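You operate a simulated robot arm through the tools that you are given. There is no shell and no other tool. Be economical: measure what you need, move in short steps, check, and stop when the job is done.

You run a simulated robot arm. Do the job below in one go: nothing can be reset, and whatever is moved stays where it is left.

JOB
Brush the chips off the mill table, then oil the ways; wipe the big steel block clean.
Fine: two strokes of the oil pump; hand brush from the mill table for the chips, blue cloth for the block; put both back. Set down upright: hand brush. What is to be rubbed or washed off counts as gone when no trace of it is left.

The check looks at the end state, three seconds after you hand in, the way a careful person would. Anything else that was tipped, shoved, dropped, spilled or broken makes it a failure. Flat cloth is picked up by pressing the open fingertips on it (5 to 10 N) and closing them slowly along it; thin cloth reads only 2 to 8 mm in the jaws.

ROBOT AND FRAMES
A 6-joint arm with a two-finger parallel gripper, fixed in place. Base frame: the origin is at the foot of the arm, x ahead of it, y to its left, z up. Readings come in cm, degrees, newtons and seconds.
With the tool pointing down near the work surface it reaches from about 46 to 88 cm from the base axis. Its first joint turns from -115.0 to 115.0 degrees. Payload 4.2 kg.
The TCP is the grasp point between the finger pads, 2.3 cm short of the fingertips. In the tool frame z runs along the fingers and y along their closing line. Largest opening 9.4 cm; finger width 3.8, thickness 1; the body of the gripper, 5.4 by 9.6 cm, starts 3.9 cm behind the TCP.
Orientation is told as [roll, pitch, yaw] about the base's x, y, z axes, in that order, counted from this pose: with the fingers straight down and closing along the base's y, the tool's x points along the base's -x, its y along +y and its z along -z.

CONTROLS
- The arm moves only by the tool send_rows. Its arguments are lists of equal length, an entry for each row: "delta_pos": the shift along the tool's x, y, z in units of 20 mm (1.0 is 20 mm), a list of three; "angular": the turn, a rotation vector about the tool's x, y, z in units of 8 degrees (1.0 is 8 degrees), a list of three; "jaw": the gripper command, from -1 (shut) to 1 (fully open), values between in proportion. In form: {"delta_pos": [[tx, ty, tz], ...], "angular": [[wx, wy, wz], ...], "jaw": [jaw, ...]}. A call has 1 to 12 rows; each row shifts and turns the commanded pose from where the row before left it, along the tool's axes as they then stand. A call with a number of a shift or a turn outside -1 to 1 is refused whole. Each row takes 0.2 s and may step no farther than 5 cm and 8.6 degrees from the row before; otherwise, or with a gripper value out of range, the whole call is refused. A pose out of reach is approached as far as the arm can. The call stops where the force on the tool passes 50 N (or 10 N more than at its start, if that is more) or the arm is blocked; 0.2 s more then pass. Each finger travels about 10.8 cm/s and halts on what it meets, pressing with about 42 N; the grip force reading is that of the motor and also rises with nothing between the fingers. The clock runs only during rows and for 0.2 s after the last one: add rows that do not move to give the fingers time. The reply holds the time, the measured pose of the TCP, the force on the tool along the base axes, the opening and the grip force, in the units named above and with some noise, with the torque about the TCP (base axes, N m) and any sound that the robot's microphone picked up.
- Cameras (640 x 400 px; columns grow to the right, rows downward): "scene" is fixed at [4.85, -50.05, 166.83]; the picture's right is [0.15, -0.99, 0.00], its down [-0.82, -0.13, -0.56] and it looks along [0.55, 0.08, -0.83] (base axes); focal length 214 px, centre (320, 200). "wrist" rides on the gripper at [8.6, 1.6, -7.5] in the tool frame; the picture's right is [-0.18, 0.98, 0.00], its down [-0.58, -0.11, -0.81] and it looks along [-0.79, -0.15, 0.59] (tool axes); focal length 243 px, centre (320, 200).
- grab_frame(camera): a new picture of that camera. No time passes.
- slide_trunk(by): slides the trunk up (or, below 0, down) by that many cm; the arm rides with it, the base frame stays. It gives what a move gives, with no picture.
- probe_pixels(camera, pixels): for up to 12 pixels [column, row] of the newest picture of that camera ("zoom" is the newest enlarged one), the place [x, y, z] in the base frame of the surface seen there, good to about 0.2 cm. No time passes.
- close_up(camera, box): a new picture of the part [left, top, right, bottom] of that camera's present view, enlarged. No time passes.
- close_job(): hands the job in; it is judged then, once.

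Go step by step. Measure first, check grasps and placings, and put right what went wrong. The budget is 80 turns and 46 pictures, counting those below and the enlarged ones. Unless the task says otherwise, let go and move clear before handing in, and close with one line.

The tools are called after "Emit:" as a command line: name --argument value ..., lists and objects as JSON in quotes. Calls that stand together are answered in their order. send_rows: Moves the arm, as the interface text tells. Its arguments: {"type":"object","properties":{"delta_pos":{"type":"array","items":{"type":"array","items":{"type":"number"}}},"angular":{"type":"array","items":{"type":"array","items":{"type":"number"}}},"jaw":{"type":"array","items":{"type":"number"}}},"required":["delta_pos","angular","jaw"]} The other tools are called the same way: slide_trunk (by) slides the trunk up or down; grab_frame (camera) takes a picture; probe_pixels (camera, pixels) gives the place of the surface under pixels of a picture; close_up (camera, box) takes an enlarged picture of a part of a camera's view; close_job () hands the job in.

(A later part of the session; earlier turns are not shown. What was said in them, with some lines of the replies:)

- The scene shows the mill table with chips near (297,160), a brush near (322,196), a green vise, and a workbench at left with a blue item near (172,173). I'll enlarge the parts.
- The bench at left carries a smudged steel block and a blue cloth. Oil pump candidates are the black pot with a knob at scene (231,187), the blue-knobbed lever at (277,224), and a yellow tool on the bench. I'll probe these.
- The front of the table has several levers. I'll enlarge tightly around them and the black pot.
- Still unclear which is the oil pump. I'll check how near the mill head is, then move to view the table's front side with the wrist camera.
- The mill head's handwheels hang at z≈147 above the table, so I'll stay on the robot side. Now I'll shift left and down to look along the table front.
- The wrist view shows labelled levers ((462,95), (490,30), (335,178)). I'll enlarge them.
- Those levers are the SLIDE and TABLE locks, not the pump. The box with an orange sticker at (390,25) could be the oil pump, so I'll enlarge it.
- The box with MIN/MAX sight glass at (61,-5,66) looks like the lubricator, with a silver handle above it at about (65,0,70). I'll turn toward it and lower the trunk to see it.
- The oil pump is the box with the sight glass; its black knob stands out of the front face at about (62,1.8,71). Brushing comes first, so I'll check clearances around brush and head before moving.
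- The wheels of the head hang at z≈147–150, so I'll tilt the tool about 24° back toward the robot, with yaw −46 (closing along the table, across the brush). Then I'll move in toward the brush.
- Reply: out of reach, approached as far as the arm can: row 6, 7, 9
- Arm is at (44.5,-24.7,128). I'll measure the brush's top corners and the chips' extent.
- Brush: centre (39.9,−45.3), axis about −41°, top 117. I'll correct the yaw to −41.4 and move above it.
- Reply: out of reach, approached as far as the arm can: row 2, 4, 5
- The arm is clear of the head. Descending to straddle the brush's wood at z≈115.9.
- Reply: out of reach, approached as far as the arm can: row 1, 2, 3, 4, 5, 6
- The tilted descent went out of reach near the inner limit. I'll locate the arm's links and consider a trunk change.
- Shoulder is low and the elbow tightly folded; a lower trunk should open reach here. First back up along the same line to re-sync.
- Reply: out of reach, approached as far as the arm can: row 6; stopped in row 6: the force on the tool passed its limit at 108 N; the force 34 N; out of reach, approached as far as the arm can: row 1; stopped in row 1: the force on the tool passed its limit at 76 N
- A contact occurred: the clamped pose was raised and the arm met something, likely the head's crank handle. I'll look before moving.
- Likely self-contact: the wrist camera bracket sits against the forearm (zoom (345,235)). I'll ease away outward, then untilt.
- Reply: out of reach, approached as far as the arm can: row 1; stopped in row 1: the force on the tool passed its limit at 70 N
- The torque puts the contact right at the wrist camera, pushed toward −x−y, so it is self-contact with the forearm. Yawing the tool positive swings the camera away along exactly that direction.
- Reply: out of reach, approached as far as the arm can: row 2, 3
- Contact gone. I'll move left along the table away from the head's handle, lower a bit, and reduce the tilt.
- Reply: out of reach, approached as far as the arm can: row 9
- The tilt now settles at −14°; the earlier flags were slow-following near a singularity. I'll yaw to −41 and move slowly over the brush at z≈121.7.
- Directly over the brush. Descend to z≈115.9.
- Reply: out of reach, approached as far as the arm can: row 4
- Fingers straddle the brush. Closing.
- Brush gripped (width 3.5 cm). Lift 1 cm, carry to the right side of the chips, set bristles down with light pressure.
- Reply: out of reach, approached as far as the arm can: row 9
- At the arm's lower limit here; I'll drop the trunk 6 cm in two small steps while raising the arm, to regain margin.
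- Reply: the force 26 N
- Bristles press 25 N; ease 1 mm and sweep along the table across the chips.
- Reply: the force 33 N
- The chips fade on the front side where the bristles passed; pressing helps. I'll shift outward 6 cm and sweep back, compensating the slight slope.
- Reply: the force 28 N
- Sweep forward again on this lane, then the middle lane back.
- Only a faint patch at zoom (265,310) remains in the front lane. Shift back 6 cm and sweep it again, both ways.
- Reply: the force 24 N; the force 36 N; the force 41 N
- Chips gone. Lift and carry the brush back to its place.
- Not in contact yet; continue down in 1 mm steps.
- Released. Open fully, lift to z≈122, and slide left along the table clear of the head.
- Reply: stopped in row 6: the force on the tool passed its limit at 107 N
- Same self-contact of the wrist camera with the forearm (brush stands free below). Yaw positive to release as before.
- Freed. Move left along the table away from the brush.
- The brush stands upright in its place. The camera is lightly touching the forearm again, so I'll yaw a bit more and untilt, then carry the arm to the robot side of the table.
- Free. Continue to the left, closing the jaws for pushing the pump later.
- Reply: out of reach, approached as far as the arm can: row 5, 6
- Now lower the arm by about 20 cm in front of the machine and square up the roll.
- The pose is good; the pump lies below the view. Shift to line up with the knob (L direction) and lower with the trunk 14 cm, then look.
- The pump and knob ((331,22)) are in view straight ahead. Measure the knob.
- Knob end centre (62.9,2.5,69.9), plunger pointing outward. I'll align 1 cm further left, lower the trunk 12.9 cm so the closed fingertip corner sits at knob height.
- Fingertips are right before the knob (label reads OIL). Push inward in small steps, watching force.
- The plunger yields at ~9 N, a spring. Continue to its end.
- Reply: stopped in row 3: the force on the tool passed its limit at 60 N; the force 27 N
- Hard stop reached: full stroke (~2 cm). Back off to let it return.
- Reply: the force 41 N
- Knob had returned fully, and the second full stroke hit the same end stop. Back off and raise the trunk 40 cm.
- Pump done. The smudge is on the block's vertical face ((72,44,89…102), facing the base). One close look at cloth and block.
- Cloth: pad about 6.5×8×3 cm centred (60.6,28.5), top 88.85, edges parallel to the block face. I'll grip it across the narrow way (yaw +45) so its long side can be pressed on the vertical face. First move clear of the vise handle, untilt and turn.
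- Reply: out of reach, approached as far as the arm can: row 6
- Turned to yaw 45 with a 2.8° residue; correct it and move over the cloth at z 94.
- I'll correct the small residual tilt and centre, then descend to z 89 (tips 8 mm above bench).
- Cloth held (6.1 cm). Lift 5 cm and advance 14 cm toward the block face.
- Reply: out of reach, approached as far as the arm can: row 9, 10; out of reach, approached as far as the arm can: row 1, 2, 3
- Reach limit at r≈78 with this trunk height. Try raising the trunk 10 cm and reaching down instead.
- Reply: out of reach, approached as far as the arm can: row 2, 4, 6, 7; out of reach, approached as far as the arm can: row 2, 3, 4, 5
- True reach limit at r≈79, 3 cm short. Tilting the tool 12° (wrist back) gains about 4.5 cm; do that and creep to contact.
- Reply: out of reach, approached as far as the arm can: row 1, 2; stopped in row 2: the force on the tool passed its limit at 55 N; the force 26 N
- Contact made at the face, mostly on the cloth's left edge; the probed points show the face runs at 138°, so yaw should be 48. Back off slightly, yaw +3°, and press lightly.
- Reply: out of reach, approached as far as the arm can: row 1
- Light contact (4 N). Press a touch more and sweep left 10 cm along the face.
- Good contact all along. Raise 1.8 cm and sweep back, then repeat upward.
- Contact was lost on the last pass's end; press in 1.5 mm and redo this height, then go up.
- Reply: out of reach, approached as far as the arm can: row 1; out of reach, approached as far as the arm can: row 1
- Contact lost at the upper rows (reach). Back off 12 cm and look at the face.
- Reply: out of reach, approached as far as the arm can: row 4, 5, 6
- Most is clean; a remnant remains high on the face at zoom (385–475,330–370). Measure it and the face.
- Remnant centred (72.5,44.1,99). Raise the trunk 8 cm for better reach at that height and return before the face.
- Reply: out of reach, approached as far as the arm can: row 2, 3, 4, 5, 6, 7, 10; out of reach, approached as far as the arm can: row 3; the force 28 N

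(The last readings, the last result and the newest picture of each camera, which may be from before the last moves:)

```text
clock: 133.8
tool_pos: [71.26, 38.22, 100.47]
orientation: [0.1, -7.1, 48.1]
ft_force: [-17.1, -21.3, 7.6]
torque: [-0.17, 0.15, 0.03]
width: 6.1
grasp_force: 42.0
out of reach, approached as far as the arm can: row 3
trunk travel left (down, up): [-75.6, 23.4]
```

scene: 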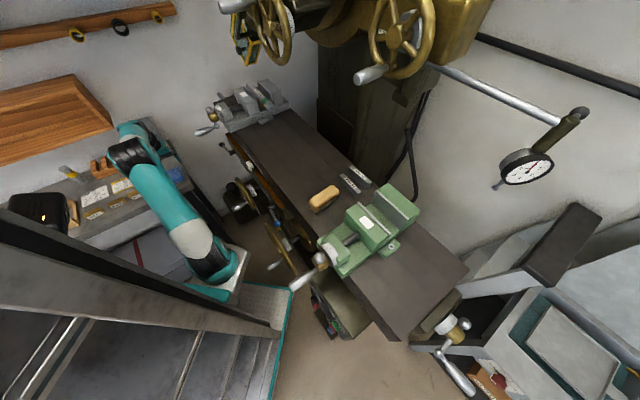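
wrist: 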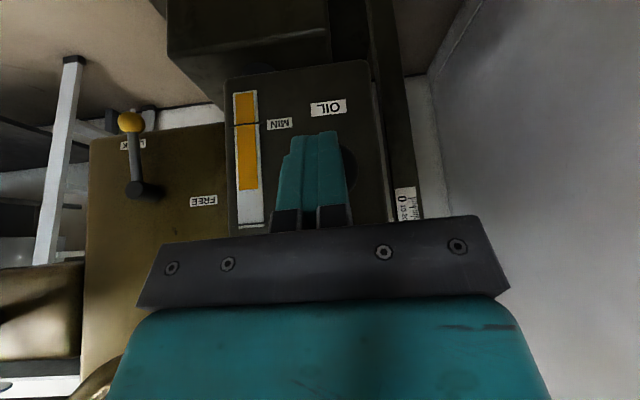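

In contact (27 N). Ease slightly and sweep left.

Emit:
send_rows --delta_pos '[[0.06, 0, 0], [0, 0.45, 0], [0, 0.45, 0], [0, 0.45, 0], [0, 0.45, 0], [0, 0.45, 0], [0, 0.45, 0], [0, 0.45, 0], [0, 0.45, 0], [0, 0.45, 0], [0, 0, 0]]' --angular '[[0, 0, 0], [0, 0, 0], [0, 0, 0], [0, 0, 0], [0, 0, 0], [0, 0, 0], [0, 0, 0], [0, 0, 0], [0, 0, 0], [0, 0, 0], [0, 0, 0]]' --jaw '[-1, -1, -1, -1, -1, -1, -1, -1, -1, -1, -1]'

Emit:
send_rows --delta_pos '[[-0.065, 0, -0.4], [0, -0.45, 0], [0, -0.45, 0], [0, -0.45, 0], [0, -0.45, 0], [0, -0.45, 0], [0, -0.45, 0], [0, -0.45, 0], [0, -0.45, 0], [0, -0.45, 0], [0, 0, 0]]' --angular '[[0, 0, 0], [0, 0, 0], [0, 0, 0], [0, 0, 0], [0, 0, 0], [0, 0, 0], [0, 0, 0], [0, 0, 0], [0, 0, 0], [0, 0, 0], [0, 0, 0]]' --jaw '[-1, -1, -1, -1, -1, -1, -1, -1, -1, -1, -1]'

Emit:
send_rows --delta_pos '[[0.12, 0, 0.75], [0, 0.45, 0], [0, 0.45, 0], [0, 0.45, 0], [0, 0.45, 0], [0, 0.45, 0], [0, 0.45, 0], [0, 0.45, 0], [0, 0.45, 0], [0, 0.45, 0], [0, 0, 0]]' --angular '[[0, 0, 0], [0, 0, 0], [0, 0, 0], [0, 0, 0], [0, 0, 0], [0, 0, 0], [0, 0, 0], [0, 0, 0], [0, 0, 0], [0, 0, 0], [0, 0, 0]]' --jaw '[-1, -1, -1, -1, -1, -1, -1, -1, -1, -1, -1]'

```text
clock: 136.2
tool_pos: [65.02, 43.5, 100.56]
orientation: [0.2, -7.5, 47.9]
ft_force: [0.4, -1.2, -0.3]
torque: [0.0, -0.01, 0.01]
width: 6.1
grasp_force: 42.3
out of reach, approached as far as the arm can: row 1
trunk travel left (down, up): [-75.6, 23.4]
```

```text
clock: 138.6
tool_pos: [71.28, 38.24, 101.16]
orientation: [0.3, -7.4, 47.9]
ft_force: [-0.5, 0.1, -0.3]
torque: [0.03, 0.02, 0.02]
width: 6.08
grasp_force: 42.4
trunk travel left (down, up): [-75.6, 23.4]
```

```text
clock: 141.0
tool_pos: [65.0, 43.38, 99.65]
orientation: [0.2, -7.4, 47.9]
ft_force: [-0.3, 0.3, -0.2]
torque: [0.02, 0.04, 0.03]
width: 6.07
grasp_force: 41.8
trunk travel left (down, up): [-75.6, 23.4]
```

No contact on those passes: ~4 mm short. Press in and check force.

Emit:
send_rows --delta_pos '[[-0.12, 0, 0.015], [-0.08, 0, 0.01], [-0.06, 0, 0.007], [0, 0, 0]]' --angular '[[0, 0, 0], [0, 0, 0], [0, 0, 0], [0, 0, 0]]' --jaw '[-1, -1, -1, -1]'

```text
clock: 142.0
tool_pos: [65.09, 43.62, 99.74]
orientation: [0.3, -7.1, 48.1]
ft_force: [-22.6, -28.9, 1.8]
torque: [-0.62, 0.5, -0.05]
width: 6.11
grasp_force: 42.1
trunk travel left (down, up): [-75.6, 23.4]
```

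Firm contact (37 N). Ease a hair and sweep right, then left 1 cm higher, checking force.

Emit:
send_rows --delta_pos '[[0.03, 0, 0], [0, -0.45, 0], [0, -0.45, 0], [0, -0.45, 0], [0, -0.45, 0], [0, -0.45, 0], [0, -0.45, 0], [0, -0.45, 0], [0, -0.45, 0], [0, 0, 0]]' --angular '[[0, 0, 0], [0, 0, 0], [0, 0, 0], [0, 0, 0], [0, 0, 0], [0, 0, 0], [0, 0, 0], [0, 0, 0], [0, 0, 0], [0, 0, 0]]' --jaw '[-1, -1, -1, -1, -1, -1, -1, -1, -1, -1]'

Emit:
send_rows --delta_pos '[[-0.07, 0, -0.49], [0, 0.45, 0], [0, 0.45, 0], [0, 0.45, 0], [0, 0.45, 0], [0, 0.45, 0], [0, 0.45, 0], [0, 0.45, 0], [0, 0.45, 0], [0, 0, 0]]' --angular '[[0, 0, 0], [0, 0, 0], [0, 0, 0], [0, 0, 0], [0, 0, 0], [0, 0, 0], [0, 0, 0], [0, 0, 0], [0, 0, 0], [0, 0, 0]]' --jaw '[-1, -1, -1, -1, -1, -1, -1, -1, -1, -1]'

```text
clock: 144.2
tool_pos: [70.65, 38.86, 99.89]
orientation: [0.2, -7.1, 48.0]
ft_force: [-29.1, -16.7, 1.2]
torque: [-0.39, 0.68, 0.45]
width: 6.1
grasp_force: 41.5
trunk travel left (down, up): [-75.6, 23.4]
```

```text
clock: 146.4
tool_pos: [65.04, 43.71, 100.74]
orientation: [0.2, -7.3, 48.0]
ft_force: [-10.3, -24.5, -0.5]
torque: [-0.59, 0.23, -0.39]
width: 6.12
grasp_force: 41.5
trunk travel left (down, up): [-75.6, 23.4]
```

Firm contact in both passes. One more pass slightly higher, then back off and look.

Emit:
send_rows --delta_pos '[[-0.05, 0, -0.35], [0, -0.45, 0], [0, -0.45, 0], [0, -0.45, 0], [0, -0.45, 0], [0, -0.45, 0], [0, -0.45, 0], [0, -0.45, 0], [0, -0.45, 0], [0, 0, 0]]' --angular '[[0, 0, 0], [0, 0, 0], [0, 0, 0], [0, 0, 0], [0, 0, 0], [0, 0, 0], [0, 0, 0], [0, 0, 0], [0, 0, 0], [0, 0, 0]]' --jaw '[-1, -1, -1, -1, -1, -1, -1, -1, -1, -1]'

Emit:
send_rows --delta_pos '[[0.9, -0.3, 0], [0.9, -0.9, 0], [0.9, -0.9, 0], [0.9, -0.9, 0], [0.9, -0.9, 0], [0.9, -0.6, 0], [0.9, 0, 0], [0, 0, 0]]' --angular '[[0, 0, 0], [0, 0, 0], [0, 0, 0], [0, 0, 0], [0, 0, 0], [0, 0, 0], [0, 0, 0], [0, 0, 0]]' --jaw '[-1, -1, -1, -1, -1, -1, -1, -1]'

Emit:
close_up --camera "wrist" --box '[240, 0, 640, 250]'

```text
clock: 148.6
tool_pos: [70.64, 38.92, 101.34]
orientation: [0.2, -7.1, 47.9]
ft_force: [-27.1, -15.5, -5.3]
torque: [-0.6, 0.84, 0.44]
width: 6.07
grasp_force: 42.0
trunk travel left (down, up): [-75.6, 23.4]
```

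```text
clock: 150.4
tool_pos: [69.11, 23.74, 99.71]
orientation: [0.3, -7.4, 48.0]
ft_force: [1.2, -0.1, -0.2]
torque: [-0.01, 0.01, 0.02]
width: 6.1
grasp_force: 42.1
trunk travel left (down, up): [-75.6, 23.4]
```

```text
1.60 times, centred on (440, 125) of wrist
```

zoom: 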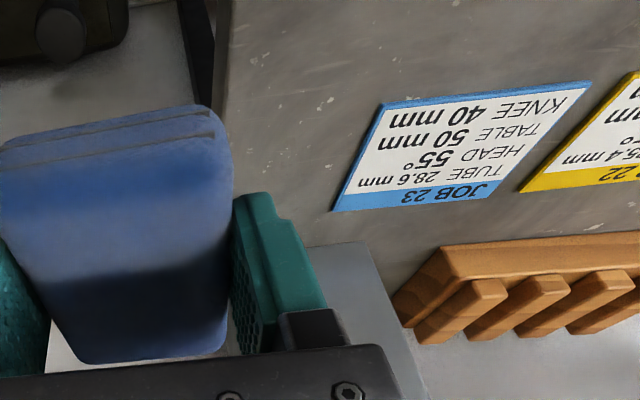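

The part of the face now in view is clean; shift a bit to see the upper part.

Emit:
send_rows --delta_pos '[[-0.63, -0.7, 0.08], [-0.63, -0.7, 0.08], [-0.63, -0.7, 0.08], [0, 0, 0]]' --angular '[[0, 0, 0], [0, 0, 0], [0, 0, 0], [0, 0, 0]]' --jaw '[-1, -1, -1, -1]'

Emit:
close_up --camera "wrist" --box '[380, 60, 640, 250]'

```text
clock: 151.4
tool_pos: [74.69, 23.59, 99.87]
orientation: [0.2, -7.4, 48.0]
ft_force: [-1.1, 0.4, -0.5]
torque: [0.0, 0.01, 0.0]
width: 6.09
grasp_force: 41.8
trunk travel left (down, up): [-75.6, 23.4]
```

```text
2.11 times, centred on (510, 155) of wrist
```

zoom: 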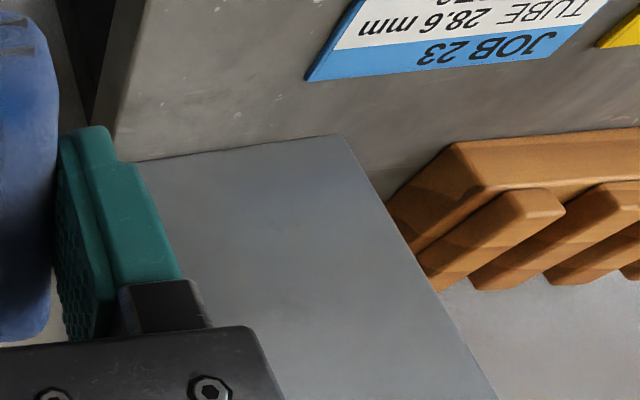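

Block face is clean. Carry the cloth back to above its place and level the tool.

Emit:
send_rows --delta_pos '[[0.408, 0.85, 0.325], [0.408, 0.85, 0.325], [0.408, 0.85, 0.325], [0.408, 0.85, 0.325], [0.408, 0.85, 0.325], [0.408, 0.85, 0.325], [0.408, 0.85, 0.325], [0.408, 0.85, 0.325], [0, 0, 0], [0, 0, 0], [0, 0, 0]]' --angular '[[0, 0, 0], [0, 0, 0], [0, 0, 0], [0, 0, 0], [0, 0, 0], [0, 0, 0], [0, 0, 0], [0, 0, 0], [0, 0.925, 0], [0, 0, 0.4], [0, 0, 0]]' --jaw '[-1, -1, -1, -1, -1, -1, -1, -1, -1, -1, -1]'

```text
clock: 153.8
tool_pos: [60.68, 28.55, 93.82]
orientation: [0.1, 0.0, 44.9]
ft_force: [0.8, 0.9, -0.2]
torque: [0.0, -0.03, -0.05]
width: 6.09
grasp_force: 41.7
trunk travel left (down, up): [-75.6, 23.4]
```

Exactly over the spot. Lower to just above the bench, then touch.

Emit:
send_rows --delta_pos '[[0, 0, 0.75], [0, 0, 0.75], [0, 0, 0.6], [0, 0, 0.1], [0, 0, 0.08], [0, 0, 0]]' --angular '[[0, 0, 0], [0, 0, 0], [0, 0, 0], [0, 0, 0], [0, 0, 0], [0, 0, 0]]' --jaw '[-1, -1, -1, -1, -1, -1]'

```text
clock: 155.2
tool_pos: [60.67, 28.48, 89.34]
orientation: [0.2, 0.0, 44.8]
ft_force: [-0.5, 0.6, -0.7]
torque: [0.01, 0.0, -0.01]
width: 6.1
grasp_force: 41.6
trunk travel left (down, up): [-75.6, 23.4]
5 turns are left
```

Lower the last 2 mm, release gently and lift clear.

Emit:
send_rows --delta_pos '[[0, 0, 0.11], [0, 0, 0], [0, 0, 0], [0, 0, 0], [0, 0, 0], [0, 0, 0], [0, 0, -0.5], [0, 0, -1], [0, 0, -1], [0, 0, -1], [0, 0, -1], [0, 0, -1]]' --angular '[[0, 0, 0], [0, 0, 0], [0, 0, 0], [0, 0, 0], [0, 0, 0], [0, 0, 0], [0, 0, 0], [0, 0, 0], [0, 0, 0], [0, 0, 0], [0, 0, 0], [0, 0, 0]]' --jaw '[-1, -1, 0.5, 0.8, 1, 1, 1, 1, 1, 1, 1, 1]'

Emit:
grab_frame --camera "wrist"

```text
clock: 157.8
tool_pos: [60.92, 28.44, 100.0]
orientation: [0.2, 0.0, 44.8]
ft_force: [-0.3, 0.1, -0.3]
torque: [0.01, 0.0, 0.01]
width: 9.39
grasp_force: 0.1
trunk travel left (down, up): [-75.6, 23.4]
```

```text
2 pictures are left
4 turns are left
```

wrist: 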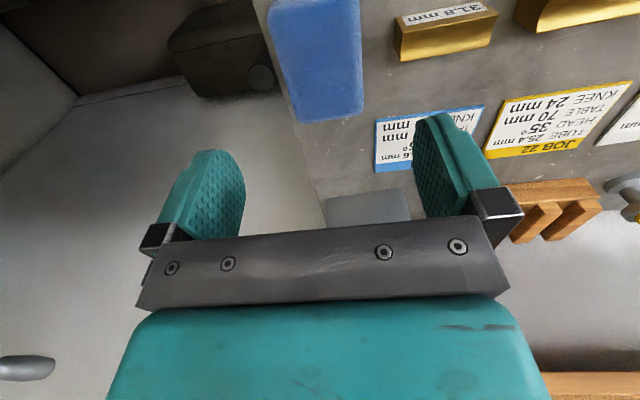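

The cloth lies back in its place at (315,50), the jaws are open and clear, and the brush stood upright on a clean table in the last scene view. Handing in.

Emit:
close_job

```text
The job is handed in.
```

I brushed the chips off the mill table, gave the oil pump two full strokes, and wiped the steel block clean. The brush is back in its place upright, and the blue cloth is back where it lay. The wrist camera bumped the arm's own forearm a few times around the brush; nothing else moved in the pictures.
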